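You operate a simulated robot arm through the tools that you are given. There is no shell and no other tool. Be economical: measure what you need, move in short steps, check, and stop when the job is done.

The job below is to be done with a simulated two-armed robot. You get a single attempt, and the scene is never put back.

Task
Put the yellow tin from the top of the locker on the shelf under the bagging bench. Then take the blue block and put it in the blue tote. Then take the brown divider and put it on top of the red disc. The order counts. Set down upright: yellow tin, blue block.
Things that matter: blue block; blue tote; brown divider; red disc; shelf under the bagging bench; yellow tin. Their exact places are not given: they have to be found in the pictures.

Only the result counts: the job must be done as asked and must still hold three seconds after the hand-in. Knocking over, shifting, dropping, spilling or breaking anything else fails it.

Robot
Two 7-joint arms with two-finger parallel grippers on one trunk, on a base that drives. Base frame: it is fixed to the floor where the robot stands at the start and does not move with it; the origin is under the middle of the robot, x ahead of it, y to its left, z up. Units: m, degrees, N and s.
The left shoulder is at the start at [0.05, 0.209, 1.196], the right one opposite. With the tool pointing down near the work surface each hand reaches from about 0.1 to 0.9 m from the robot's upright axis, wherever it stands, measured 20 degrees to its own side. Places, roughly: blue block [-1.5, 2.75, 0.75]; blue tote [-5, 2.75, 0.75]; brown divider [-2.25, 2.75, 0.75]; red disc [-1.75, 3, 0.75]; shelf under the bagging bench [-2, 2.8, 0.3]; yellow tin (4x4x6 cm) [0.5, 0.1, 1]. Payload 4.4 kg a hand.
The TCP of each hand is the grasp point between the finger pads, 0.023 m short of the fingertips. In the tool frame z runs along the fingers and y along their closing line. The gripper opens to 0.094 m. The fingers are 0.038 m wide and 0.01 m thick; the gripper's body (0.054 by 0.096 m) begins 0.039 m behind the TCP.
Orientation is that of the tool frame in the base frame, as [roll, pitch, yaw] about the fixed x, y, z axes, in that order (R = Rz(yaw) Ry(pitch) Rx(roll)). With the fingers straight down and closing along the base's y, the tool's x points along the base's -x, its y along +y and its z along -z.

Tools
- The arms move only by the tool send_rows. It takes "left_increments", "right_increments" or both (then of equal length, played together; a hand with none holds still); each is a list that holds one entry, the list of rows, each a list of 7 numbers: the shift along the tool's x, y, z in units of 40 mm (1.0 is 40 mm), then the turn, a rotation vector about the tool's x, y, z in units of 5 degrees (1.0 is 5 degrees), then the opening, from 0 (shut) to 1 (fully open). In form: [[[x, y, z, wx, wy, wz, fingers], ...]]. A call has 1 to 20 rows; each row shifts and turns the commanded pose from where the row before left it, along the tool's axes as they then stand. A call with a number of a shift or a turn outside -1 to 1 is refused whole. Rows are played at 5 a second. More than 0.05 m and 8.6 degrees between two rows, or a gripper value outside its range, and nothing of the call is played. Where a pose cannot be reached the arm comes as near as it can. A force on the tool above 40 N (or 10 N above the force at the start of the call, whichever is more), or a blocked arm, ends the call early, and 0.2 s more pass. Each finger travels about 0.108 m/s and halts on what it meets, pressing with about 27 N; the grip force reading is that of the motor and also rises with nothing between the fingers. The clock runs only during rows and for 0.2 s after the last one: add rows that do not move to give the fingers time. It gives the time, the measured TCP pose, the force on the tool (base axes), the opening and the grip force at its end, in the units of the frame above (readings bear some noise), with the torque about the TCP (base axes, N m) and any sound that the robot's microphone picked up.
- Cameras (640 x 400 px; columns grow to the right, rows downward): "scene" is now at [0.1548, 0.0253, 1.3853]; the picture's right is [0.27, -0.96, 0.00], its down [-0.38, -0.11, -0.92] and it looks along [0.88, 0.25, -0.40] (base axes); focal length 248 px, centre (320, 200). "left" rides on the left gripper at [0.087, -0.016, -0.074] in its tool frame; the picture's right is [0.18, 0.98, 0.00], its down [-0.58, 0.11, -0.81] and it looks along [-0.79, 0.15, 0.59] (tool axes); focal length 243 px, centre (320, 200). "right" rides on the right gripper at [0.086, 0.016, -0.074] in its tool frame; the picture's right is [-0.18, 0.98, 0.00], its down [-0.58, -0.11, -0.81] and it looks along [-0.79, -0.15, 0.59] (tool axes); focal length 243 px, centre (320, 200).
- camera(camera): a new picture of that camera. No time passes.
- slide_trunk(by): slides the trunk up (or, below 0, down) by that many m; the arms and the scene camera ride with it, the base frame stays. It gives what a move gives, with no picture.
- steer(legs): drives the robot by 1 to 6 legs, each [ahead, left, turn to the left] in m, m and degrees, along the robot's own axes; the way and the turn of a leg run together, so that a leg with both is an arc; at most 1.5 m and 180 degrees a leg. The arms and the cameras ride along, it lands a little off, and it stops where it bumps. It gives what a move gives.
- pan_tilt(pan, tilt): turns the head with the scene camera to pan (to the left, within 80 degrees either way) and tilt (down, from -29 to 69), counted from straight ahead of the robot. It gives what a move gives.
- point_at(camera, pixels): there is no depth. For up to 12 entries [column, row, z] of the newest picture of that camera ("zoom" is the newest enlarged one), the place [x, y] in the base frame at which the ray of that pixel passes the height z, good to about 0.002 m. No time passes.
- enlarge(camera, box): a new picture of the part [left, top, right, bottom] of that camera's present view, enlarged. No time passes.
- finish_job(): hands the job in; it is judged then, once.

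Work in short steps. Measure before you move; look again where a grasp or a placing could have gone wrong, and mend it. You have 110 turns and 88 pictures in all, those below and enlarged ones among them. Open the grippers and draw the arms clear of the work before you hand the job in, unless the task says otherwise; then end with one line.

The tools are called after "Emit:" as a command line: name --argument value ..., lists and objects as JSON in quotes. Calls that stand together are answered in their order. send_rows: Moves the arms, as the interface text tells. Its arguments: {"type":"object","properties":{"left_increments":{"type":"array","items":{"type":"array","items":{"type":"array","items":{"type":"number"}}}},"right_increments":{"type":"array","items":{"type":"array","items":{"type":"array","items":{"type":"number"}}}}},"required":[]} The other tools are called the same way: slide_trunk (by) slides the trunk up or down; steer (legs) drives the base; pan_tilt (pan, tilt) turns the head that bears the scene camera; camera (camera) takes a picture; point_at (camera, pixels) gives the place at which the rays of pixels pass given heights; enlarge (camera, box) takes an enlarged picture of a part of a camera's view; finish_job () hands the job in.

At the start:

```text
time_s: 0.0
left_position: [0.4297, 0.4046, 1.2281]
left_tcp_rot: [180.0, 0.0, -179.9]
left_wrist_force: [-0.4, 0.4, 0.5]
left_torque: [0.01, 0.05, 0.01]
left_grip_width: 0.0941
left_grasp_force: 0.1
right_position: [0.6111, -0.0435, 1.3282]
right_tcp_rot: [-180.0, 0.1, 180.0]
right_wrist_force: [0.1, -0.5, -0.5]
right_torque: [0.0, 0.01, -0.01]
right_grip_width: 0.0942
right_grasp_force: 0.2
trunk travel left (down, up): [-0.275, 0.288]
robot x, y, heading: [-0.0014, 0.0003, -0.1]
head pan, tilt: [15.9, 23.3]
```

scene: 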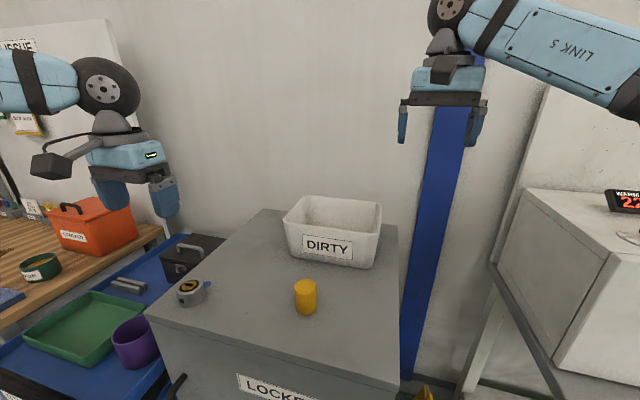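
right: 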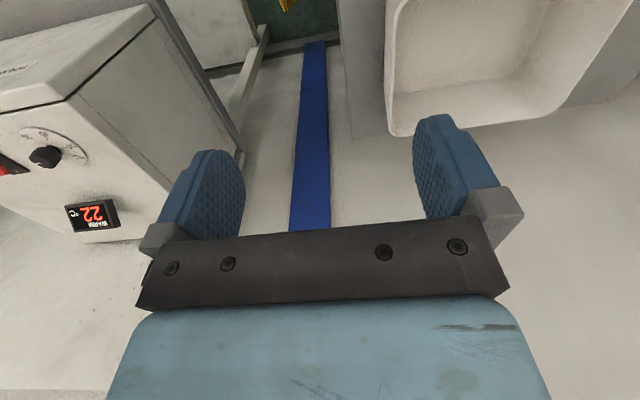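
left: 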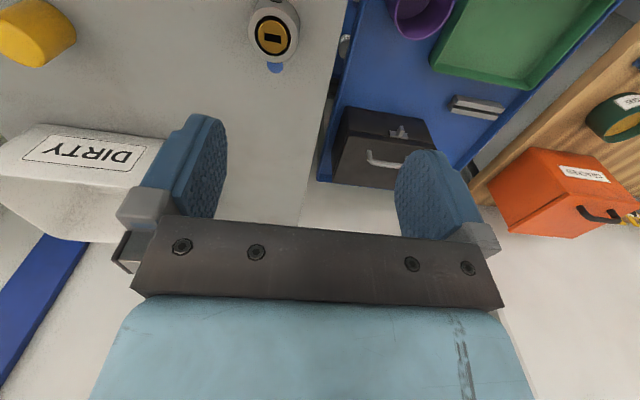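

The tin is at (305,297) in the scene picture, and at (37,32) in the left one. I locate it in both views at several heights to get the locker height.

Emit:
point_at --camera "scene" --pixels '[[305, 284, 1.0], [305, 284, 1.05], [305, 284, 0.95], [305, 311, 0.9], [305, 311, 0.95], [305, 311, 1.0]]'

Emit:
point_at --camera "left" --pixels '[[37, 32, 1.0], [37, 32, 1.05], [37, 32, 0.95], [37, 32, 0.9], [274, 36, 0.95], [274, 36, 1.0]]'

Emit:
enlarge --camera "scene" --box '[240, 240, 400, 340]'

```text
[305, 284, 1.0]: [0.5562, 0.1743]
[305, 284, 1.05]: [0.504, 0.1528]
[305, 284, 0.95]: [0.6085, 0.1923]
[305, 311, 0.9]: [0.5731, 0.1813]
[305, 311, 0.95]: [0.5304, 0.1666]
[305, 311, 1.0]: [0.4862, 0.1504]
```

```text
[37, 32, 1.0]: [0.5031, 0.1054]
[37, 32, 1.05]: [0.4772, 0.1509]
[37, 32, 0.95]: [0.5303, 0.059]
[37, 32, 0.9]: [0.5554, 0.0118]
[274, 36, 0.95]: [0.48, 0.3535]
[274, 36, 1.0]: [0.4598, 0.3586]
```

```text
4.00 times, centred on (320, 290) of scene
```

zoom: 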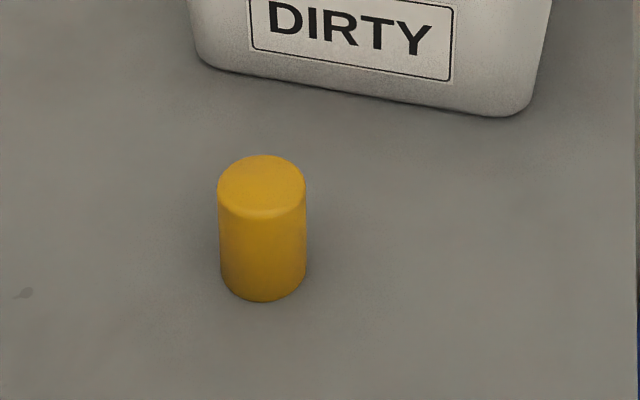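

Both views agree on a tin centre near (0.48, 0.148) with its middle at z≈1.045, so the locker top is about 1.015. The shelf needs a sideways grasp with the hand's camera on top, so I first roll the left hand about its finger axis and watch whether it follows.

Emit:
send_rows --left_increments '[[[0, 0, 0, 0, 0, 1, 1], [0, 0, 0, 0, 0, 1, 1], [0, 0, 0, 0, 0, 1, 1], [0, 0, 0, 0, 0, 1, 1], [0, 0, 0, 0, 0, 1, 1], [0, 0, 0, 0, 0, 1, 1], [0, 0, 0, 0, 0, 1, 1], [0, 0, 0, 0, 0, 1, 1], [0, 0, 0, 0, 0, 1, 1], [0, 0, 0, 0, 0, 1, 1], [0, 0, 0, 0, 0, 1, 1], [0, 0, 0, 0, 0, 1, 1], [0, 0, 0, 0, 0, 1, 1], [0, 0, 0, 0, 0, 1, 1], [0, 0, 0, 0, 0, 1, 1], [0, 0, 0, 0, 0, 1, 1], [0, 0, 0, 0, 0, 1, 1], [0, 0, 0, 0, 0, 1, 1]]]'

```text
time_s: 3.8
left_position: [0.4307, 0.4041, 1.2283]
left_tcp_rot: [-179.9, -0.1, 90.1]
left_wrist_force: [-0.3, -0.5, -0.1]
left_torque: [0.04, -0.03, 0.0]
left_grip_width: 0.0942
left_grasp_force: 0.0
right_position: [0.6124, -0.0436, 1.328]
right_tcp_rot: [179.9, 0.1, 180.0]
right_wrist_force: [0.6, 0.1, -0.2]
right_torque: [-0.01, 0.01, 0.01]
right_grip_width: 0.094
right_grasp_force: 0.0
trunk travel left (down, up): [-0.275, 0.288]
robot x, y, heading: [-0.0009, -0.0002, 0.1]
head pan, tilt: [15.9, 23.3]
```

It followed through 90°, so I continue the roll by another 90°.

Emit:
send_rows --left_increments '[[[0, 0, 0, 0, 0, 1, 1], [0, 0, 0, 0, 0, 1, 1], [0, 0, 0, 0, 0, 1, 1], [0, 0, 0, 0, 0, 1, 1], [0, 0, 0, 0, 0, 1, 1], [0, 0, 0, 0, 0, 1, 1], [0, 0, 0, 0, 0, 1, 1], [0, 0, 0, 0, 0, 1, 1], [0, 0, 0, 0, 0, 1, 1], [0, 0, 0, 0, 0, 1, 1], [0, 0, 0, 0, 0, 1, 1], [0, 0, 0, 0, 0, 1, 1], [0, 0, 0, 0, 0, 1, 1], [0, 0, 0, 0, 0, 1, 1], [0, 0, 0, 0, 0, 1, 1], [0, 0, 0, 0, 0, 1, 1], [0, 0, 0, 0, 0, 1, 1], [0, 0, 0, 0, 0, 1, 1]]]'

```text
time_s: 7.6
left_position: [0.4295, 0.4042, 1.2292]
left_tcp_rot: [-179.9, 0.0, 0.0]
left_wrist_force: [0.3, 0.3, -0.9]
left_torque: [0.0, -0.04, 0.0]
left_grip_width: 0.0939
left_grasp_force: 0.1
right_position: [0.6124, -0.0426, 1.3288]
right_tcp_rot: [180.0, 0.1, 179.9]
right_wrist_force: [-0.2, 0.7, 0.4]
right_torque: [0.0, -0.06, -0.01]
right_grip_width: 0.0938
right_grasp_force: 0.1
trunk travel left (down, up): [-0.275, 0.288]
robot x, y, heading: [-0.0001, 0.0009, -0.0]
head pan, tilt: [15.9, 23.3]
```

The roll is done (camera now away from the robot). I back the robot 0.2 m for wrist room and then look around.

Emit:
steer --legs '[[-0.2, 0, 0]]'

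Emit:
pan_tilt --pan 80 --tilt 25

Emit:
camera --camera "scene"

```text
time_s: 9.2
left_position: [0.23, 0.4046, 1.2278]
left_tcp_rot: [180.0, 0.0, 0.2]
left_wrist_force: [-0.7, 0.1, 0.5]
left_torque: [0.01, -0.01, 0.0]
left_grip_width: 0.0939
left_grasp_force: 0.2
right_position: [0.4142, -0.0437, 1.3275]
right_tcp_rot: [179.9, 0.0, -179.9]
right_wrist_force: [-0.1, -0.4, 0.6]
right_torque: [0.0, -0.01, -0.01]
right_grip_width: 0.0942
right_grasp_force: 0.1
trunk travel left (down, up): [-0.275, 0.288]
robot x, y, heading: [-0.1975, -0.0001, 0.1]
head pan, tilt: [15.9, 23.3]
```

```text
time_s: 10.5
left_position: [0.2316, 0.4053, 1.228]
left_tcp_rot: [-180.0, 0.0, 0.2]
left_wrist_force: [0.4, -0.6, -0.3]
left_torque: [-0.01, -0.01, 0.0]
left_grip_width: 0.0939
left_grasp_force: 0.1
right_position: [0.4136, -0.0419, 1.3283]
right_tcp_rot: [179.9, 0.0, -179.9]
right_wrist_force: [-0.1, -0.6, -0.1]
right_torque: [0.0, 0.03, -0.04]
right_grip_width: 0.0939
right_grasp_force: 0.1
trunk travel left (down, up): [-0.275, 0.288]
robot x, y, heading: [-0.1947, 0.0003, 0.1]
head pan, tilt: [80.0, 25.0]
```

```text
83 pictures are left
```

scene: 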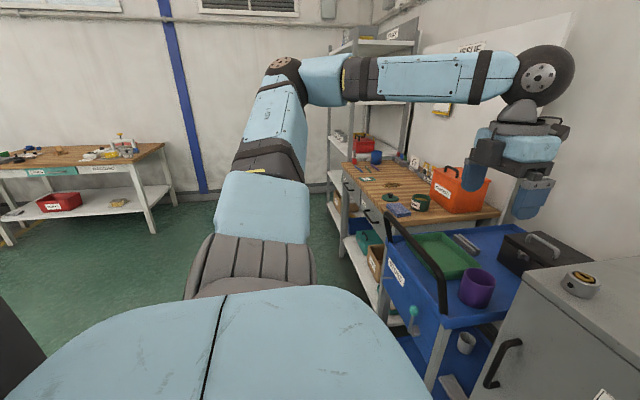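

The bagging bench with its open lower shelf is at left in the picture (about (85,170)). Now I tilt the left hand to point forward 25° below horizontal, and move the right hand aside at the same time.

Emit:
send_rows --left_increments '[[[0, 0, 0, 0, 1, 0, 1], [0, 0, 0, 0, 1, 0, 1], [0, 0, 0, 0, 1, 0, 1], [0, 0, 0, 0, 1, 0, 1], [0, 0, 0, 0, 1, 0, 1], [0, 0, 0, 0, 1, 0, 1], [0, 0, 0, 0, 1, 0, 1], [0, 0, 0, 0, 1, 0, 1], [0, 0, 0, 0, 1, 0, 1], [0, 0, 0, 0, 1, 0, 1], [0, 0, 0, 0, 1, 0, 1], [0, 0, 0, 0, 1, 0, 1], [0, 0, 0, 0, 1, 0, 1]]]' --right_increments '[[[0, -1, 0, 0, 0, 0, 1], [0, -1, 0, 0, 0, 0, 1], [0, -1, 0, 0, 0, 0, 1], [0, -1, 0, 0, 0, 0, 1], [0, -1, 0, 0, 0, 0, 1], [0, 0, 0, 0, 0, 0, 1], [0, 0, 0, 0, 0, 0, 1], [0, 0, 0, 0, 0, 0, 1], [0, 0, 0, 0, 0, 0, 1], [0, 0, 0, 0, 0, 0, 1], [0, 0, 0, 0, 0, 0, 1], [0, 0, 0, 0, 0, 0, 1], [0, 0, 0, 0, 0, 0, 1]]]'

Emit:
pan_tilt --pan 10 --tilt 30

Emit:
camera --camera "scene"

```text
time_s: 13.3
left_position: [0.2423, 0.4118, 1.2326]
left_tcp_rot: [-179.8, -65.1, 0.2]
left_wrist_force: [0.1, 1.1, -0.4]
left_torque: [-0.01, 0.01, 0.0]
left_grip_width: 0.0942
left_grasp_force: 0.0
left hand out of reach, approached as far as the arm can: row 13
right_position: [0.414, -0.2437, 1.3278]
right_tcp_rot: [180.0, -0.1, -179.9]
right_wrist_force: [0.2, -0.9, 0.2]
right_torque: [0.03, 0.0, 0.0]
right_grip_width: 0.0941
right_grasp_force: 0.2
trunk travel left (down, up): [-0.275, 0.288]
robot x, y, heading: [-0.1975, -0.001, 0.1]
head pan, tilt: [80.0, 25.0]
```

```text
time_s: 14.8
left_position: [0.2411, 0.4101, 1.2332]
left_tcp_rot: [-180.0, -64.9, 0.1]
left_wrist_force: [0.0, 0.1, 0.4]
left_torque: [-0.02, 0.0, 0.01]
left_grip_width: 0.094
left_grasp_force: 0.1
right_position: [0.4136, -0.2422, 1.3282]
right_tcp_rot: [180.0, -0.1, -179.8]
right_wrist_force: [0.2, 0.0, 0.2]
right_torque: [-0.01, -0.01, 0.02]
right_grip_width: 0.094
right_grasp_force: 0.0
trunk travel left (down, up): [-0.275, 0.288]
robot x, y, heading: [-0.1976, -0.0004, 0.1]
head pan, tilt: [10.0, 30.0]
```

```text
82 pictures are left
```

scene: 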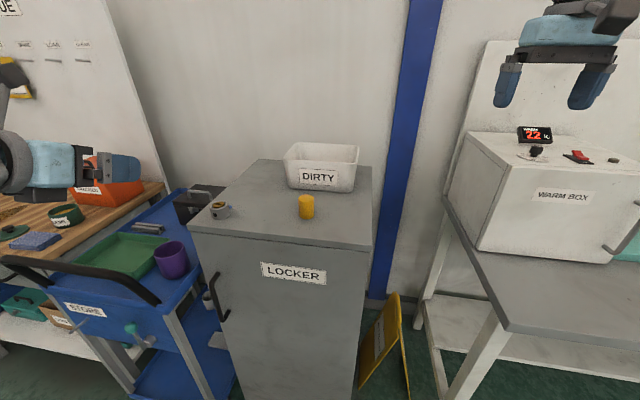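

The hand is tilted as wanted. I re-measure the tin with this view, (306,207), and an enlarged picture.

Emit:
enlarge --camera "scene" --box '[266, 170, 346, 220]'

Emit:
point_at --camera "scene" --pixels '[[306, 198, 1.075], [306, 214, 1.02], [306, 214, 1.0], [306, 198, 1.06], [190, 236, 1.015], [372, 250, 1.015], [213, 209, 1.04]]'

```text
8.00 times, centred on (306, 195) of scene
```

zoom: 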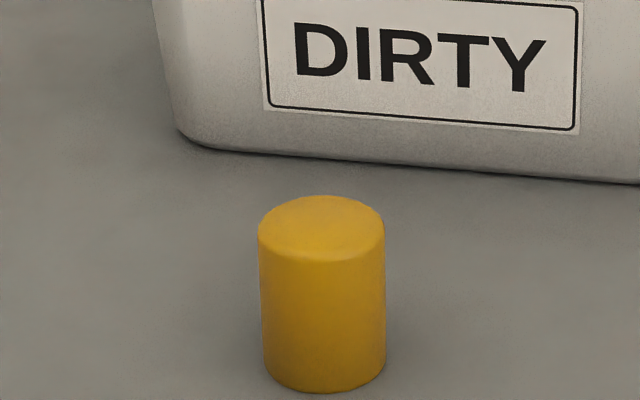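

```text
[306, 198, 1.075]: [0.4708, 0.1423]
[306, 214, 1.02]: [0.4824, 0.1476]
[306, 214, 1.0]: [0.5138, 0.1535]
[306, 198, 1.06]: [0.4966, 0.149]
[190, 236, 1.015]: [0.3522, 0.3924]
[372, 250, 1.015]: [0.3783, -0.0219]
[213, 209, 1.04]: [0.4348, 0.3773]
```

The tin's middle is about (0.480, 0.146, 1.044). I bring the left hand to a pre-grasp 12 cm short of it and 6 cm above, then look through the hand camera.

Emit:
send_rows --left_increments '[[[-0.186, 0.925, 0.6, 0, 0, 0, 1], [-0.186, 0.925, 0.6, 0, 0, 0, 1], [-0.186, 0.925, 0.6, 0, 0, 0, 1], [-0.186, 0.925, 0.6, 0, 0, 0, 1], [-0.186, 0.925, 0.6, 0, 0, 0, 1], [-0.186, 0.925, 0.6, 0, 0, 0, 1], [-0.186, 0.925, 0.6, 0, 0, 0, 1], [0, 0, 0, 0, 0, 0, 1]]]'

Emit:
camera --camera "left"

Emit:
camera --camera "scene"

```text
time_s: 16.6
left_position: [0.3752, 0.1509, 1.1191]
left_tcp_rot: [-179.9, -65.2, 0.3]
left_wrist_force: [0.1, -0.1, 0.5]
left_torque: [-0.04, 0.03, -0.02]
left_grip_width: 0.094
left_grasp_force: 0.0
left hand out of reach, approached as far as the arm can: row 1
right_position: [0.4124, -0.2425, 1.3281]
right_tcp_rot: [180.0, 0.1, -179.9]
right_wrist_force: [-0.1, 0.0, 0.2]
right_torque: [0.0, 0.0, -0.01]
right_grip_width: 0.0938
right_grasp_force: 0.1
trunk travel left (down, up): [-0.275, 0.288]
robot x, y, heading: [-0.2021, -0.0011, -0.0]
head pan, tilt: [10.0, 30.0]
```

```text
80 pictures are left
```

left: 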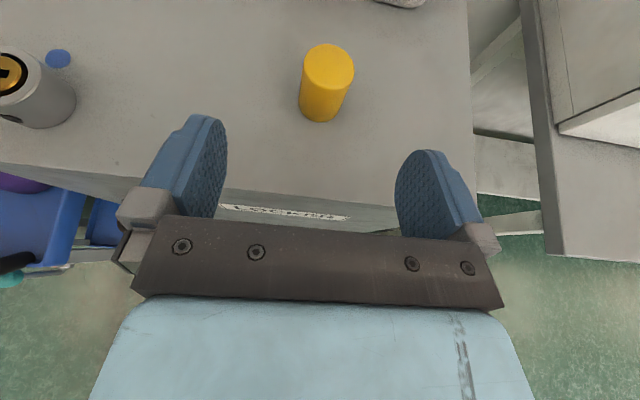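

```text
79 pictures are left
```

scene: 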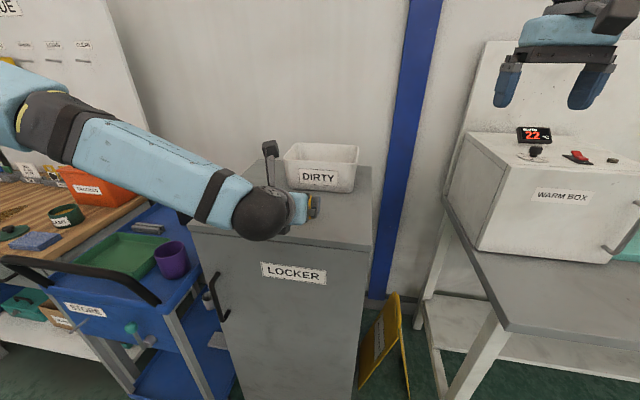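

The left view shows the tin between the finger lines, top (329,65), base (321,110). I measure it there.

Emit:
point_at --camera "left" --pixels '[[329, 67, 1.075], [329, 67, 1.065], [321, 107, 1.015], [321, 107, 1.02], [325, 87, 1.044]]'

Emit:
enlarge --camera "left" --box '[240, 20, 400, 120]'

```text
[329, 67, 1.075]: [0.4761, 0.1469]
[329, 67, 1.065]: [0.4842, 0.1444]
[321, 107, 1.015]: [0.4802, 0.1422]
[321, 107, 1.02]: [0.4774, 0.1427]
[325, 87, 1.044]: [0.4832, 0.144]
```

```text
4.00 times, centred on (320, 70) of left
```

zoom: 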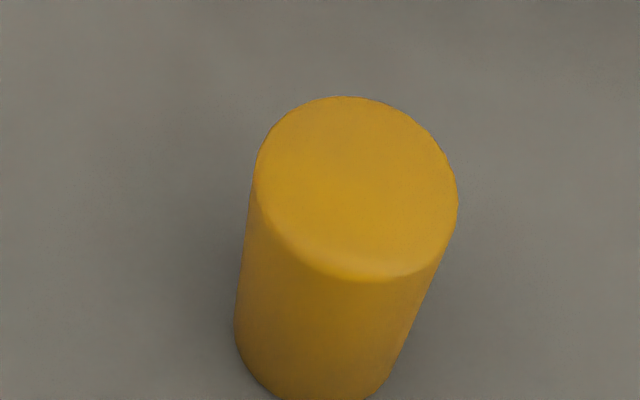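

The tin is at (0.479, 0.144). I move the open fingers around it and check before closing.

Emit:
send_rows --left_increments '[[[-0.0925, 0.035, 0.617, 0, 0, 0, 1], [-0.0925, 0.035, 0.617, 0, 0, 0, 1], [-0.0925, 0.035, 0.617, 0, 0, 0, 1], [-0.0925, 0.035, 0.617, 0, 0, 0, 1], [-0.0925, 0.035, 0.617, 0, 0, 0, 1], [0, 0, 0, 0, 0, 0, 1]]]'

Emit:
camera --camera "left"

```text
time_s: 17.9
left_position: [0.4685, 0.1806, 1.0667]
left_tcp_rot: [-179.9, -65.0, 0.1]
left_wrist_force: [-0.7, -0.3, -0.1]
left_torque: [-0.05, 0.03, -0.01]
left_grip_width: 0.0941
left_grasp_force: 0.1
left hand out of reach, approached as far as the arm can: row 3, 4, 5
right_position: [0.4139, -0.2426, 1.3293]
right_tcp_rot: [-179.9, 0.0, 179.9]
right_wrist_force: [0.8, -0.1, -0.3]
right_torque: [-0.01, 0.0, 0.02]
right_grip_width: 0.094
right_grasp_force: 0.0
trunk travel left (down, up): [-0.275, 0.288]
robot x, y, heading: [-0.1967, 0.0002, 0.1]
head pan, tilt: [10.0, 30.0]
```

```text
77 pictures are left
```

left: 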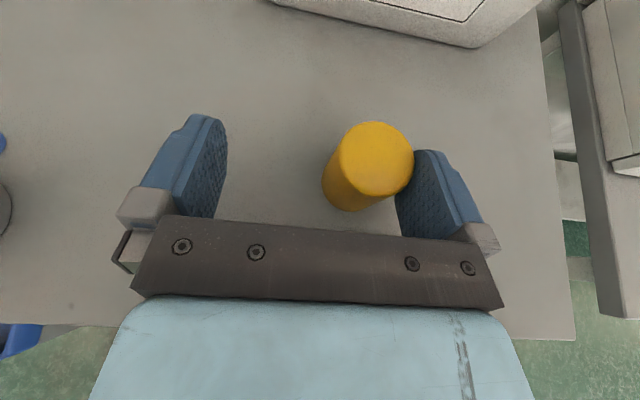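

The arm hits a limit here (hand drifted to y=0.181). I retract, back the robot off 0.45 m from the locker, and test in free air how low and forward this hand posture can reach, because the shelf will need it.

Emit:
send_rows --left_increments '[[[0.2, 0, -0.8, 0, 0, 0, 1], [0.2, 0, -0.8, 0, 0, 0, 1], [0.2, 0, -0.8, 0, 0, 0, 1], [0.2, 0, -0.8, 0, 0, 0, 1], [0, 0, 0, 0, 0, 0, 1]]]'

Emit:
steer --legs '[[-0.5, 0, 0]]'

Emit:
slide_trunk --by -0.27

```text
time_s: 19.1
left_position: [0.367, 0.1796, 1.149]
left_tcp_rot: [179.9, -64.9, 0.2]
left_wrist_force: [0.3, -0.1, 0.3]
left_torque: [-0.02, 0.02, 0.01]
left_grip_width: 0.0939
left_grasp_force: 0.0
right_position: [0.4149, -0.2441, 1.3286]
right_tcp_rot: [-180.0, -0.2, -179.9]
right_wrist_force: [1.1, 0.2, -0.4]
right_torque: [-0.01, -0.01, -0.01]
right_grip_width: 0.094
right_grasp_force: 0.1
trunk travel left (down, up): [-0.275, 0.288]
robot x, y, heading: [-0.1974, -0.0014, 0.1]
head pan, tilt: [10.0, 30.0]
```

```text
time_s: 22.1
left_position: [-0.1344, 0.1761, 1.1504]
left_tcp_rot: [-179.9, -65.0, -0.3]
left_wrist_force: [0.2, 0.5, -0.1]
left_torque: [0.01, -0.01, -0.02]
left_grip_width: 0.0938
left_grasp_force: 0.1
right_position: [-0.0903, -0.2458, 1.3276]
right_tcp_rot: [-179.9, 0.0, 179.7]
right_wrist_force: [-0.1, 0.9, -0.2]
right_torque: [0.01, 0.0, 0.01]
right_grip_width: 0.0938
right_grasp_force: 0.2
trunk travel left (down, up): [-0.275, 0.288]
robot x, y, heading: [-0.7003, -0.0006, -0.3]
head pan, tilt: [10.0, 30.0]
```

```text
time_s: 24.9
left_position: [-0.1326, 0.1762, 0.8805]
left_tcp_rot: [-180.0, -65.0, -0.3]
left_wrist_force: [0.5, 0.6, 0.1]
left_torque: [-0.02, 0.0, 0.02]
left_grip_width: 0.094
left_grasp_force: 0.1
right_position: [-0.0894, -0.2474, 1.0577]
right_tcp_rot: [-180.0, 0.0, 179.8]
right_wrist_force: [-0.7, -0.2, 0.5]
right_torque: [-0.05, -0.02, 0.02]
right_grip_width: 0.0941
right_grasp_force: 0.0
trunk travel left (down, up): [-0.005, 0.558]
robot x, y, heading: [-0.6972, 0.0012, -0.6]
head pan, tilt: [10.0, 30.0]
```

Now the trial: lower the left hand straight down by 0.48 m with the same tilt, in front of the robot.

Emit:
send_rows --left_increments '[[[-0.906, 0, 0.423, 0, 0, 0, 1], [-0.906, 0, 0.423, 0, 0, 0, 1], [-0.906, 0, 0.423, 0, 0, 0, 1], [-0.906, 0, 0.423, 0, 0, 0, 1], [-0.906, 0, 0.423, 0, 0, 0, 1], [-0.906, 0, 0.423, 0, 0, 0, 1], [-0.906, 0, 0.423, 0, 0, 0, 1], [-0.906, 0, 0.423, 0, 0, 0, 1], [-0.906, 0, 0.423, 0, 0, 0, 1], [-0.906, 0, 0.423, 0, 0, 0, 1], [-0.906, 0, 0.423, 0, 0, 0, 1], [-0.906, 0, 0.423, 0, 0, 0, 1], [0, 0, 0, 0, 0, 0, 1]]]'

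```text
time_s: 27.6
left_position: [-0.1497, 0.3281, 0.625]
left_tcp_rot: [-179.9, -64.9, -0.3]
left_wrist_force: [0.1, -0.3, -0.9]
left_torque: [0.0, 0.04, 0.0]
left_grip_width: 0.0942
left_grasp_force: 0.0
left hand out of reach, approached as far as the arm can: row 4, 5, 6, 7, 8, 9, 10, 11, 12
right_position: [-0.0889, -0.2462, 1.0596]
right_tcp_rot: [-179.9, 0.0, 179.7]
right_wrist_force: [0.4, -0.4, -0.9]
right_torque: [-0.01, 0.04, 0.02]
right_grip_width: 0.0939
right_grasp_force: 0.1
trunk travel left (down, up): [-0.005, 0.558]
robot x, y, heading: [-0.6969, 0.0004, -0.3]
head pan, tilt: [10.0, 30.0]
```

This posture cannot go low. A natural grasp with the right hand tilted only 30° forward from vertical should do: on the shelf near its front edge the forearm stays outside the bench edge. I bring the left hand back up and vertical, and trial the right hand tilted and low.

Emit:
send_rows --left_increments '[[[0.906, 0, -0.423, 0, 0, 0, 1], [0.906, 0, -0.423, 0, 0, 0, 1], [0.906, 0, -0.423, 0, 0, 0, 1], [0.906, 0, -0.423, 0, 0, 0, 1], [0.906, 0, -0.423, 0, 0, 0, 1], [0.906, 0, -0.423, 0, 0, 0, 1], [0, 0, 0, 0, -1, 0, 1], [0, 0, 0, 0, -1, 0, 1], [0, 0, 0, 0, -1, 0, 1], [0, 0, 0, 0, -1, 0, 1], [0, 0, 0, 0, -1, 0, 1], [0, 0, 0, 0, -1, 0, 1], [0, 0, 0, 0, -1, 0, 1], [0, 0, 0, 0, -1, 0, 1], [0, 0, 0, 0, -1, 0, 1], [0, 0, 0, 0, -1, 0, 1], [0, 0, 0, 0, -1, 0, 1], [0, 0, 0, 0, -1, 0, 1], [0, 0, 0, 0, -1, 0, 1]]]' --right_increments '[[[0, 0, 0, 0, -1, 0, 1], [0, 0, 0, 0, -1, 0, 1], [0, 0, 0, 0, -1, 0, 1], [0, 0, 0, 0, -1, 0, 1], [0, 0, 0, 0, -1, 0, 1], [0, 0, 0, 0, -1, 0, 1], [0.5, 0, 0.866, 0, 0, 0, 1], [0.5, 0, 0.866, 0, 0, 0, 1], [0.5, 0, 0.866, 0, 0, 0, 1], [0.5, 0, 0.866, 0, 0, 0, 1], [0.5, 0, 0.866, 0, 0, 0, 1], [0.5, 0, 0.866, 0, 0, 0, 1], [0.5, 0, 0.866, 0, 0, 0, 1], [0.5, 0, 0.866, 0, 0, 0, 1], [0.5, 0, 0.866, 0, 0, 0, 1], [0.5, 0, 0.866, 0, 0, 0, 1], [0.5, 0, 0.866, 0, 0, 0, 1], [0.5, 0, 0.866, 0, 0, 0, 1], [0, 0, 0, 0, 0, 0, 1]]]'

```text
time_s: 31.6
left_position: [-0.1495, 0.328, 0.8623]
left_tcp_rot: [-180.0, 0.1, -0.2]
left_wrist_force: [0.3, -0.7, 0.5]
left_torque: [0.0, 0.0, -0.01]
left_grip_width: 0.0941
left_grasp_force: 0.0
right_position: [-0.0887, -0.2499, 0.5804]
right_tcp_rot: [-180.0, 30.0, 179.7]
right_wrist_force: [0.0, 1.1, -0.9]
right_torque: [-0.02, -0.02, 0.02]
right_grip_width: 0.0942
right_grasp_force: 0.0
trunk travel left (down, up): [-0.005, 0.558]
robot x, y, heading: [-0.7028, 0.0015, -0.3]
head pan, tilt: [10.0, 30.0]
```

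The right hand follows well. I continue down to the shelf height and meanwhile raise and unroll the left hand.

Emit:
send_rows --left_increments '[[[0, 0, -0.5, 0, 0, -1, 1], [0, 0, -0.5, 0, 0, -1, 1], [0, 0, -0.5, 0, 0, -1, 1], [0, 0, -0.5, 0, 0, -1, 1], [0, 0, -0.5, 0, 0, -1, 1], [0, 0, -0.5, 0, 0, -1, 1], [0, 0, -0.5, 0, 0, -1, 1], [0, 0, -0.5, 0, 0, -1, 1], [0, 0, -0.5, 0, 0, -1, 1], [0, 0, -0.5, 0, 0, -1, 1], [0, 0, 0, 0, 0, -1, 1], [0, 0, 0, 0, 0, -1, 1], [0, 0, 0, 0, 0, -1, 1], [0, 0, 0, 0, 0, -1, 1], [0, 0, 0, 0, 0, -1, 1], [0, 0, 0, 0, 0, -1, 1], [0, 0, 0, 0, 0, -1, 1], [0, 0, 0, 0, 0, -1, 1]]]' --right_increments '[[[0.5, 0, 0.866, 0, 0, 0, 1], [0.5, 0, 0.866, 0, 0, 0, 1], [0.5, 0, 0.866, 0, 0, 0, 1], [0.5, 0, 0.866, 0, 0, 0, 1], [0.5, 0, 0.866, 0, 0, 0, 1], [0.5, 0, 0.866, 0, 0, 0, 1], [0, 0, 0, 0, 0, 0, 1], [0, 0, 0, 0, 0, 0, 1], [0, 0, 0, 0, 0, 0, 1], [0, 0, 0, 0, 0, 0, 1], [0, 0, 0, 0, 0, 0, 1], [0, 0, 0, 0, 0, 0, 1], [0, 0, 0, 0, 0, 0, 1], [0, 0, 0, 0, 0, 0, 1], [0, 0, 0, 0, 0, 0, 1], [0, 0, 0, 0, 0, 0, 1], [0, 0, 0, 0, 0, 0, 1], [0, 0, 0, 0, 0, 0, 1]]]'

Emit:
camera --camera "scene"

```text
time_s: 35.5
left_position: [-0.1501, 0.3304, 1.0623]
left_tcp_rot: [180.0, 0.0, 89.9]
left_wrist_force: [0.6, -0.2, 0.6]
left_torque: [0.0, -0.02, -0.03]
left_grip_width: 0.0941
left_grasp_force: 0.1
right_position: [-0.0887, -0.2468, 0.3388]
right_tcp_rot: [180.0, 30.0, 179.7]
right_wrist_force: [0.5, 0.0, -0.2]
right_torque: [0.0, -0.04, 0.0]
right_grip_width: 0.0939
right_grasp_force: 0.1
trunk travel left (down, up): [-0.005, 0.558]
robot x, y, heading: [-0.6991, -0.0011, -0.6]
head pan, tilt: [10.0, 30.0]
```

```text
76 pictures are left
```

scene: 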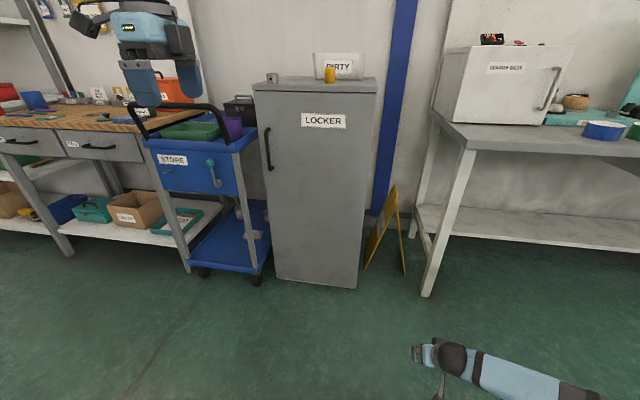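

The right hand reaches z=0.339 at 30° tilt. Now I raise it, bring it to y≈0.145, and finish unrolling the left hand further out to the left.

Emit:
send_rows --left_increments '[[[0.75, 0, 0, 0, 0, 0, 1], [0.75, 0, 0, 0, 0, 0, 1], [0, 0, 0, 0, 0, -1, 1], [0, 0, 0, 0, 0, -1, 1], [0, 0, 0, 0, 0, -1, 1], [0, 0, 0, 0, 0, -1, 1], [0, 0, 0, 0, 0, -1, 1], [0, 0, 0, 0, 0, -1, 1], [0, 0, 0, 0, 0, -1, 1], [0, 0, 0, 0, 0, -1, 1], [0, 0, 0, 0, 0, -1, 1], [0, 0, 0, 0, 0, -1, 1], [0, 0, 0, 0, 0, -1, 1], [0, 0, 0, 0, 0, -1, 1], [0, 0, 0, 0, 0, -1, 1], [0, 0, 0, 0, 0, -1, 1], [0, 0, 0, 0, 0, -1, 1], [0, 0, 0, 0, 0, -1, 1], [0, 0, 0, 0, 0, -1, 1], [0, 0, 0, 0, 0, -1, 1]]]' --right_increments '[[[-0.5, 0, -0.866, 0, 0, 0, 1], [-0.5, 0, -0.866, 0, 0, 0, 1], [-0.5, 0, -0.866, 0, 0, 0, 1], [-0.5, 0, -0.866, 0, 0, 0, 1], [-0.5, 0.7, -0.866, 0, 0, 0, 1], [-0.5, 0.7, -0.866, 0, 0, 0, 1], [-0.5, 0.7, -0.866, 0, 0, 0, 1], [-0.5, 0.7, -0.866, 0, 0, 0, 1], [-0.5, 0.7, -0.866, 0, 0, 0, 1], [-0.5, 0.7, -0.866, 0, 0, 0, 1], [-0.5, 0.7, -0.866, 0, 0, 0, 1], [-0.5, 0.7, -0.866, 0, 0, 0, 1], [-0.5, 0.7, -0.866, 0, 0, 0, 1], [-0.5, 0.7, -0.866, 0, 0, 0, 1], [0, 1, 0, 0, 0, 0, 1], [0, 1, 0, 0, 0, 0, 1], [0, 0.8, 0, 0, 0, 0, 1], [0, 0, 0, 0, 0, 0, 1], [0, 0, 0, 0, 0, 0, 1], [0, 0, 0, 0, 0, 0, 1]]]'

Emit:
slide_trunk --by 0.27

Emit:
steer --legs '[[0.4, 0, 0.4]]'

Emit:
camera --camera "right"

```text
time_s: 39.6
left_position: [-0.15, 0.3868, 1.062]
left_tcp_rot: [179.9, 0.0, 179.7]
left_wrist_force: [-0.4, -1.0, -0.2]
left_torque: [0.0, -0.03, 0.03]
left_grip_width: 0.0941
left_grasp_force: 0.0
right_position: [-0.0861, 0.1441, 0.9012]
right_tcp_rot: [-180.0, 30.0, 179.8]
right_wrist_force: [-0.3, -0.6, 0.5]
right_torque: [0.0, 0.01, 0.01]
right_grip_width: 0.0942
right_grasp_force: 0.1
trunk travel left (down, up): [-0.005, 0.558]
robot x, y, heading: [-0.6947, 0.0015, -0.4]
head pan, tilt: [10.0, 30.0]
```

```text
time_s: 42.4
left_position: [-0.1484, 0.3878, 1.3332]
left_tcp_rot: [-180.0, -0.1, 179.8]
left_wrist_force: [-0.1, 0.0, -0.5]
left_torque: [-0.03, -0.01, -0.04]
left_grip_width: 0.0942
left_grasp_force: 0.1
right_position: [-0.087, 0.1434, 1.1707]
right_tcp_rot: [-180.0, 30.1, 179.7]
right_wrist_force: [1.3, -0.3, 0.3]
right_torque: [0.01, -0.01, 0.01]
right_grip_width: 0.0937
right_grasp_force: 0.1
trunk travel left (down, up): [-0.275, 0.288]
robot x, y, heading: [-0.6977, 0.0034, -0.4]
head pan, tilt: [10.0, 30.0]
```

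```text
time_s: 44.9
left_position: [0.2429, 0.3904, 1.3323]
left_tcp_rot: [180.0, 0.1, -179.7]
left_wrist_force: [-1.2, -0.1, 0.0]
left_torque: [0.02, -0.01, 0.0]
left_grip_width: 0.0942
left_grasp_force: 0.1
right_position: [0.3064, 0.1478, 1.1706]
right_tcp_rot: [-179.9, 30.0, -179.8]
right_wrist_force: [0.0, 0.5, 0.3]
right_torque: [0.01, 0.02, 0.03]
right_grip_width: 0.0939
right_grasp_force: 0.0
trunk travel left (down, up): [-0.275, 0.288]
robot x, y, heading: [-0.3035, -0.0019, 0.1]
head pan, tilt: [10.0, 30.0]
```

```text
75 pictures are left
```

right: 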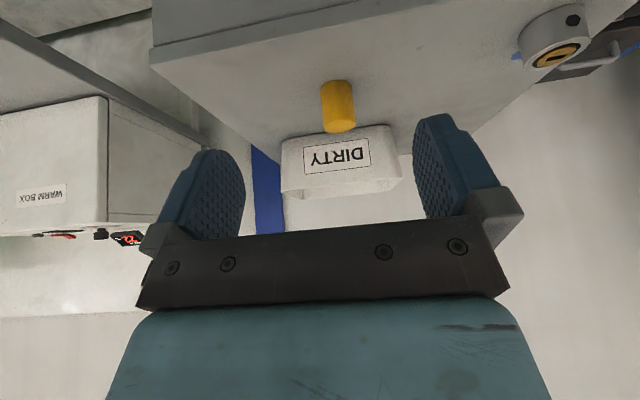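

The tin is at (340,105) in the right view. I move the right hand to 10 cm back along its finger axis from the tin and re-measure.

Emit:
send_rows --right_increments '[[[-0.565, -0.025, 0.558, 0, 0, 0, 1], [-0.565, -0.025, 0.558, 0, 0, 0, 1], [-0.565, -0.025, 0.558, 0, 0, 0, 1], [-0.565, -0.025, 0.558, 0, 0, 0, 1], [0, 0, 0, 0, 0, 0, 1]]]'

Emit:
camera --camera "right"

Emit:
camera --camera "scene"

```text
time_s: 46.1
left_position: [0.2427, 0.3923, 1.3323]
left_tcp_rot: [-180.0, -0.1, -179.8]
left_wrist_force: [-0.8, -1.3, 0.0]
left_torque: [0.0, -0.02, 0.02]
left_grip_width: 0.0941
left_grasp_force: 0.1
right_position: [0.4288, 0.1431, 1.1393]
right_tcp_rot: [180.0, 30.0, -179.7]
right_wrist_force: [0.6, 0.0, 0.5]
right_torque: [0.0, 0.01, 0.01]
right_grip_width: 0.0938
right_grasp_force: 0.0
trunk travel left (down, up): [-0.275, 0.288]
robot x, y, heading: [-0.3032, 0.0, -0.1]
head pan, tilt: [10.0, 30.0]
```

```text
74 pictures are left
```

right: 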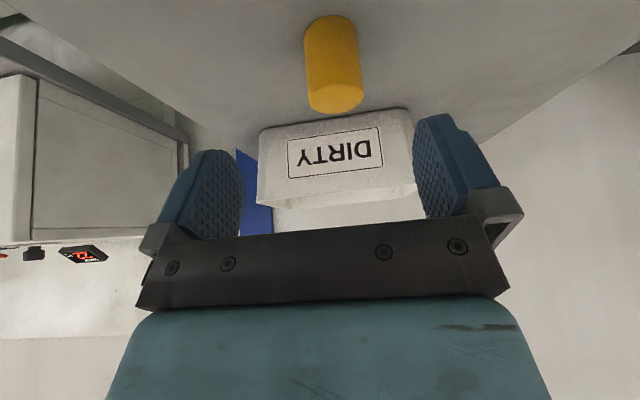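

```text
73 pictures are left
```

scene: 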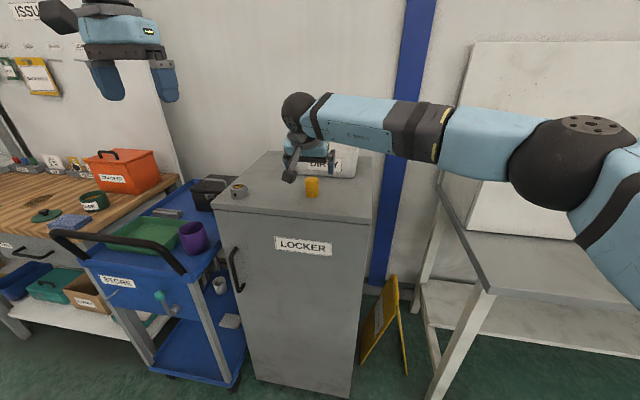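

I check the tin's position: top centre (336,97), base centre (330,30).

Emit:
point_at --camera "right" --pixels '[[336, 97, 1.075], [336, 97, 1.065], [330, 30, 1.015], [330, 30, 1.02], [333, 64, 1.044]]'

Emit:
point_at --camera "scene" --pixels '[[312, 180, 1.075], [312, 180, 1.065], [312, 193, 1.015], [312, 193, 1.02]]'

```text
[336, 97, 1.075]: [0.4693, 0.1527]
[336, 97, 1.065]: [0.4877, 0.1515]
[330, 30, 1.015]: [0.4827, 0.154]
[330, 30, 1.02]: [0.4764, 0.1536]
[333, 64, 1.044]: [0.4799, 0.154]
```

```text
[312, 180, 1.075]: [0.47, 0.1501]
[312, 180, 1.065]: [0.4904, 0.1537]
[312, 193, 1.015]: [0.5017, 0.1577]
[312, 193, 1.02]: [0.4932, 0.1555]
```

The tin lies at (0.480, 0.153) as seen by this hand. I advance 10 cm along the fingers with a 9.5 mm shift left, then check.

Emit:
send_rows --right_increments '[[[0, 0.08, 0.5, 0, 0, 0, 1], [0, 0.08, 0.5, 0, 0, 0, 1], [0, 0.08, 0.5, 0, 0, 0, 1], [0, 0, 0.5, 0, 0, 0, 1], [0, 0, 0.5, 0, 0, 0, 1], [0, 0, 0, 0, 0, 0, 1]]]'

Emit:
camera --camera "right"

```text
time_s: 47.5
left_position: [0.2426, 0.3924, 1.332]
left_tcp_rot: [-179.9, 0.0, -179.8]
left_wrist_force: [-0.2, 0.2, -0.1]
left_torque: [0.03, 0.0, 0.03]
left_grip_width: 0.094
left_grasp_force: 0.2
right_position: [0.4812, 0.1521, 1.0526]
right_tcp_rot: [-179.9, 30.1, -179.9]
right_wrist_force: [-0.4, 0.3, -0.4]
right_torque: [0.01, -0.02, -0.01]
right_grip_width: 0.094
right_grasp_force: 0.0
trunk travel left (down, up): [-0.275, 0.288]
robot x, y, heading: [-0.3028, 0.0016, 0.1]
head pan, tilt: [10.0, 30.0]
```

```text
72 pictures are left
```

right: 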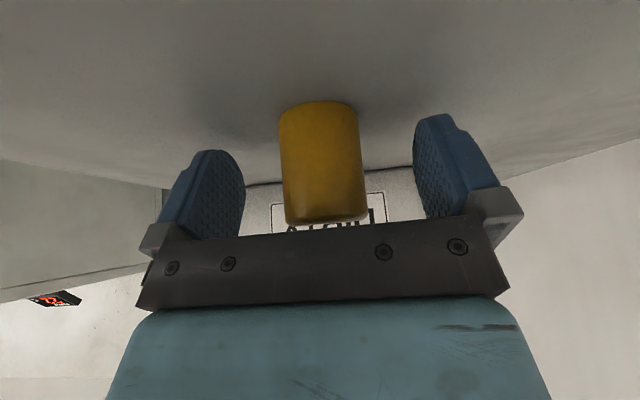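

The tin sits between the pads. I close and lift 8 cm.

Emit:
send_rows --right_increments '[[[0, 0, 0, 0, 0, 0, 0], [0, 0, 0, 0, 0, 0, 0], [0, 0, 0, 0, 0, 0, 0], [0, 0, 0, 0, 0, 0, 0], [0, 0, 0, 0, 0, 0, 0]]]'

Emit:
send_rows --right_increments '[[[-0.25, 0, -0.433, 0, 0, 0, 0], [-0.25, 0, -0.433, 0, 0, 0, 0], [-0.25, 0, -0.433, 0, 0, 0, 0], [-0.25, 0, -0.433, 0, 0, 0, 0], [0, 0, 0, 0, 0, 0, 0]]]'

Emit:
camera --camera "right"

```text
time_s: 48.7
left_position: [0.2426, 0.3915, 1.3319]
left_tcp_rot: [180.0, 0.0, -179.7]
left_wrist_force: [1.0, 0.6, 0.1]
left_torque: [-0.01, -0.01, -0.01]
left_grip_width: 0.094
left_grasp_force: 0.0
right_position: [0.479, 0.152, 1.0528]
right_tcp_rot: [179.9, 30.0, 180.0]
right_wrist_force: [0.4, 0.4, -0.1]
right_torque: [0.01, 0.01, 0.0]
right_grip_width: 0.0392
right_grasp_force: 26.7
trunk travel left (down, up): [-0.275, 0.288]
robot x, y, heading: [-0.3023, 0.001, 0.1]
head pan, tilt: [10.0, 30.0]
```

```text
time_s: 49.9
left_position: [0.2429, 0.3911, 1.3321]
left_tcp_rot: [179.9, 0.1, -179.8]
left_wrist_force: [0.3, 0.2, -0.2]
left_torque: [0.03, 0.0, 0.04]
left_grip_width: 0.0938
left_grasp_force: 0.0
right_position: [0.4806, 0.1531, 1.1307]
right_tcp_rot: [180.0, 29.9, -179.8]
right_wrist_force: [0.2, 0.1, -1.1]
right_torque: [-0.02, 0.02, -0.01]
right_grip_width: 0.039
right_grasp_force: 27.3
trunk travel left (down, up): [-0.275, 0.288]
robot x, y, heading: [-0.3034, -0.0003, -0.0]
head pan, tilt: [10.0, 30.0]
```

```text
71 pictures are left
```

right: 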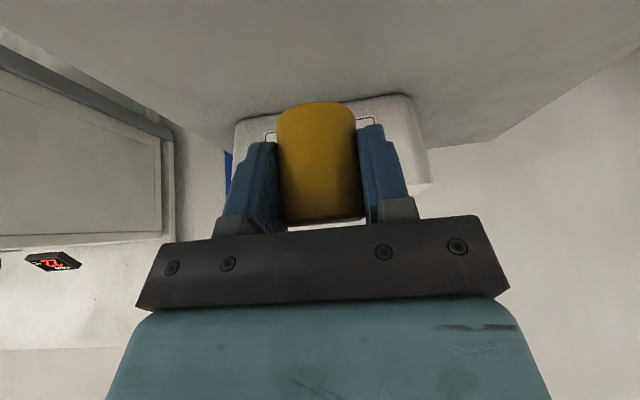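

The tin is held (grip width 0.039, 27 N). I back away, turn to face the bagging bench and look.

Emit:
steer --legs '[[-0.6, 0, 0], [0, 0, 90]]'

Emit:
pan_tilt --pan 25 --tilt 20

Emit:
camera --camera "scene"

```text
time_s: 57.1
left_position: [-1.3009, 0.5484, 1.3327]
left_tcp_rot: [-180.0, 0.0, -89.8]
left_wrist_force: [0.3, 0.2, -1.3]
left_torque: [-0.02, 0.0, 0.0]
left_grip_width: 0.0941
left_grasp_force: 0.1
right_position: [-1.061, 0.7863, 1.1313]
right_tcp_rot: [180.0, 30.0, -89.8]
right_wrist_force: [-0.4, 0.1, -1.0]
right_torque: [0.0, -0.03, -0.04]
right_grip_width: 0.039
right_grasp_force: 27.3
trunk travel left (down, up): [-0.275, 0.288]
robot x, y, heading: [-0.9036, 0.0012, 90.4]
head pan, tilt: [10.0, 30.0]
```

```text
time_s: 57.9
left_position: [-1.3004, 0.5468, 1.3316]
left_tcp_rot: [180.0, 0.0, -89.6]
left_wrist_force: [-0.5, 0.8, -0.1]
left_torque: [-0.05, -0.04, 0.02]
left_grip_width: 0.0935
left_grasp_force: 0.1
right_position: [-1.0612, 0.7862, 1.1301]
right_tcp_rot: [180.0, 30.1, -89.8]
right_wrist_force: [-0.4, 0.1, -0.9]
right_torque: [0.0, 0.0, -0.02]
right_grip_width: 0.039
right_grasp_force: 27.1
trunk travel left (down, up): [-0.275, 0.288]
robot x, y, heading: [-0.9087, 0.0001, 90.6]
head pan, tilt: [25.0, 20.0]
```

```text
70 pictures are left
```

scene: 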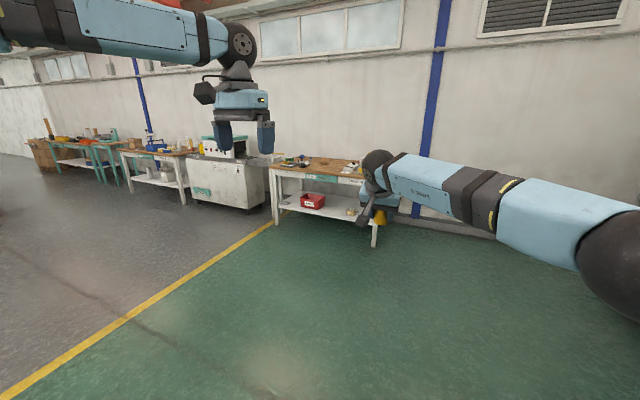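

The floor is open toward the bagging bench (legs at (277,224) and (375,246)). I measure its front feet, edge and shelf.

Emit:
point_at --camera "scene" --pixels '[[277, 224, 0.0], [375, 247, 0.0], [272, 173, 0.72], [365, 186, 0.72], [280, 205, 0.3]]'

Emit:
enlarge --camera "scene" --box '[250, 145, 410, 245]'

```text
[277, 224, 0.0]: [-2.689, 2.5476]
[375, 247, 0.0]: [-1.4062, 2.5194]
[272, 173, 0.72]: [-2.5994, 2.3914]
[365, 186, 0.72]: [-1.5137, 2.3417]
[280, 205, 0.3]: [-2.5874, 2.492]
```

```text
4.00 times, centred on (330, 195) of scene
```

zoom: 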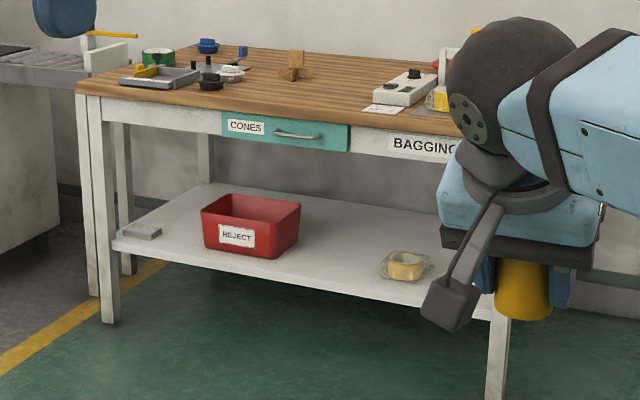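

The shelf front between the red bin and the tape is free. I drive to roughly (-1.8, 1.4), facing the bench, staying clear with the hands.

Emit:
steer --legs '[[0, 0.9, 0], [1.3, 0, -0.5]]'

Emit:
pan_tilt --pan 0 --tilt 30

Emit:
camera --camera "scene"

```text
time_s: 72.4
left_position: [-2.191, 1.8657, 1.3323]
left_tcp_rot: [-180.0, 0.1, -90.4]
left_wrist_force: [-0.9, -0.1, 0.4]
left_torque: [-0.03, 0.01, -0.01]
left_grip_width: 0.094
left_grasp_force: 0.1
right_position: [-1.9494, 2.1015, 1.1305]
right_tcp_rot: [-180.0, 30.1, -90.5]
right_wrist_force: [-0.5, -0.7, -2.1]
right_torque: [0.0, 0.0, -0.03]
right_grip_width: 0.0386
right_grasp_force: 27.1
trunk travel left (down, up): [-0.275, 0.288]
robot x, y, heading: [-1.8048, 1.3188, 89.2]
head pan, tilt: [25.0, 20.0]
```

```text
time_s: 73.3
left_position: [-2.1914, 1.8671, 1.3322]
left_tcp_rot: [180.0, 0.0, -90.4]
left_wrist_force: [0.5, 0.5, -0.3]
left_torque: [0.02, -0.01, 0.0]
left_grip_width: 0.094
left_grasp_force: 0.0
right_position: [-1.9498, 2.1009, 1.1299]
right_tcp_rot: [179.9, 30.0, -90.5]
right_wrist_force: [0.2, 0.0, -0.6]
right_torque: [-0.02, -0.01, 0.03]
right_grip_width: 0.0382
right_grasp_force: 26.8
trunk travel left (down, up): [-0.275, 0.288]
robot x, y, heading: [-1.806, 1.3176, 89.7]
head pan, tilt: [0.0, 30.0]
```

```text
68 pictures are left
```

scene: 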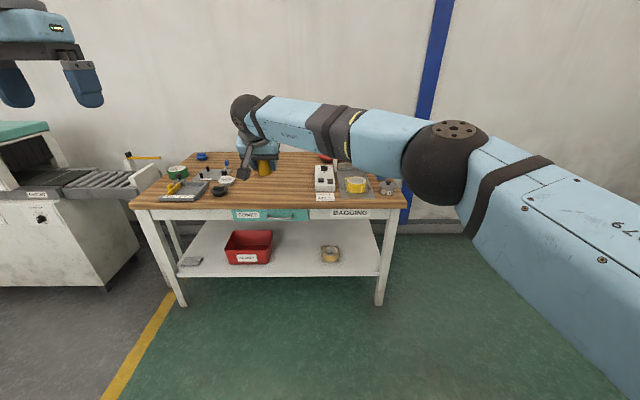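

I measure the feet, shelf edge and tabletop edge for their heights.

Emit:
point_at --camera "scene" --pixels '[[182, 306, 0.0], [380, 306, 0.0], [280, 277, 0.25], [280, 277, 0.3], [280, 277, 0.35], [280, 210, 0.7], [280, 210, 0.75], [280, 210, 0.8], [270, 263, 0.3], [322, 262, 0.3], [340, 262, 0.3], [280, 221, 0.3]]'

Emit:
enlarge --camera "scene" --box '[160, 190, 400, 340]'

```text
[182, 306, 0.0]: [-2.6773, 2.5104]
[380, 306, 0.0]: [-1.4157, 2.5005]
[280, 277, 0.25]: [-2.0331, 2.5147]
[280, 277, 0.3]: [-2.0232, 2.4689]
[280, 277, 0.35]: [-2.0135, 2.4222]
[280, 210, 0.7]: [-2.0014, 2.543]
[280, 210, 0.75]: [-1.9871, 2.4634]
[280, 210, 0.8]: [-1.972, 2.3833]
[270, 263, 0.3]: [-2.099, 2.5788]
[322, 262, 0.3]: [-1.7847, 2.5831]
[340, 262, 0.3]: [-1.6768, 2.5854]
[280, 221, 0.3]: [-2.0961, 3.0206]
```

```text
2.67 times, centred on (280, 265) of scene
```

zoom: 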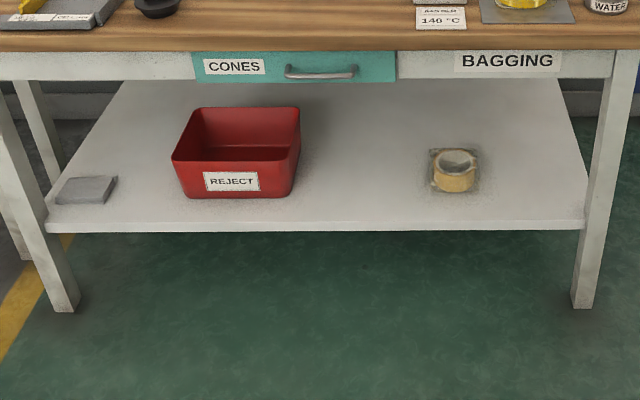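

The shelf's front edge is at y≈2.50, z≈0.28, with free space around x≈-1.86. I shift the robot left, lower the trunk, and bring the right hand to the low tested posture well in front of the bench.

Emit:
steer --legs '[[0, 0.27, 0.5]]'

Emit:
slide_trunk --by -0.27

Emit:
send_rows --right_increments '[[[0.636, -0.627, 0.518, 0, 0, 0, 0], [0.636, -0.627, 0.518, 0, 0, 0, 0], [0.636, -0.627, 0.518, 0, 0, 0, 0], [0.636, -0.627, 0.518, 0, 0, 0, 0], [0.636, -0.627, 0.518, 0, 0, 0, 0], [0.636, -0.627, 0.518, 0, 0, 0, 0], [0.636, -0.627, 0.518, 0, 0, 0, 0], [0.636, -0.627, 0.518, 0, 0, 0, 0], [0.636, -0.627, 0.518, 0, 0, 0, 0], [0.636, -0.627, 0.518, 0, 0, 0, 0], [0.636, -0.627, 0.518, 0, 0, 0, 0], [0.636, -0.627, 0.518, 0, 0, 0, 0], [0.636, -0.627, 0.518, 0, 0, 0, 0], [0.636, -0.627, 0.518, 0, 0, 0, 0], [0.636, -0.627, 0.518, 0, 0, 0, 0], [0, 0, 0, 0, 0, 0, 0]]]'

Emit:
camera --camera "right"

Emit:
camera --camera "scene"

```text
time_s: 76.2
left_position: [-2.4626, 1.8674, 1.3306]
left_tcp_rot: [-179.9, 0.0, -90.2]
left_wrist_force: [-0.1, 0.1, 0.4]
left_torque: [-0.03, 0.02, 0.01]
left_grip_width: 0.0939
left_grasp_force: 0.0
right_position: [-2.2214, 2.1038, 1.1304]
right_tcp_rot: [180.0, 30.0, -90.4]
right_wrist_force: [0.3, 0.5, -1.2]
right_torque: [0.01, -0.01, 0.03]
right_grip_width: 0.0385
right_grasp_force: 26.9
trunk travel left (down, up): [-0.275, 0.288]
robot x, y, heading: [-2.0765, 1.3187, 89.7]
head pan, tilt: [0.0, 30.0]
```

```text
time_s: 79.0
left_position: [-2.4623, 1.8684, 1.0624]
left_tcp_rot: [-180.0, 0.1, -90.2]
left_wrist_force: [-0.2, -0.5, -0.5]
left_torque: [0.03, 0.04, -0.01]
left_grip_width: 0.0942
left_grasp_force: 0.0
right_position: [-2.2218, 2.1023, 0.8618]
right_tcp_rot: [180.0, 29.9, -90.4]
right_wrist_force: [-0.4, 0.4, -0.8]
right_torque: [-0.01, 0.01, -0.05]
right_grip_width: 0.0385
right_grasp_force: 27.0
trunk travel left (down, up): [-0.005, 0.558]
robot x, y, heading: [-2.0791, 1.3209, 89.8]
head pan, tilt: [0.0, 30.0]
```

```text
time_s: 82.4
left_position: [-2.4629, 1.8674, 1.0632]
left_tcp_rot: [180.0, 0.0, -90.3]
left_wrist_force: [0.0, -0.5, -0.7]
left_torque: [-0.01, -0.01, -0.01]
left_grip_width: 0.0939
left_grasp_force: 0.0
right_position: [-1.8467, 1.9251, 0.4014]
right_tcp_rot: [180.0, 30.0, -90.4]
right_wrist_force: [-0.9, 0.1, -1.0]
right_torque: [0.03, 0.0, 0.03]
right_grip_width: 0.0384
right_grasp_force: 27.4
trunk travel left (down, up): [-0.005, 0.558]
robot x, y, heading: [-2.0762, 1.3175, 89.7]
head pan, tilt: [0.0, 30.0]
```

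```text
66 pictures are left
```

right: 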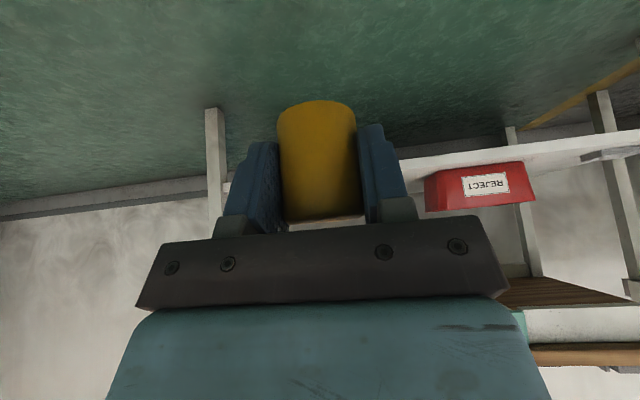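

```text
65 pictures are left
```

scene: 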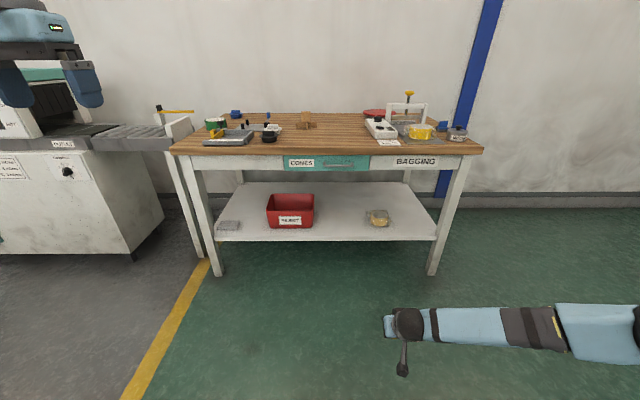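

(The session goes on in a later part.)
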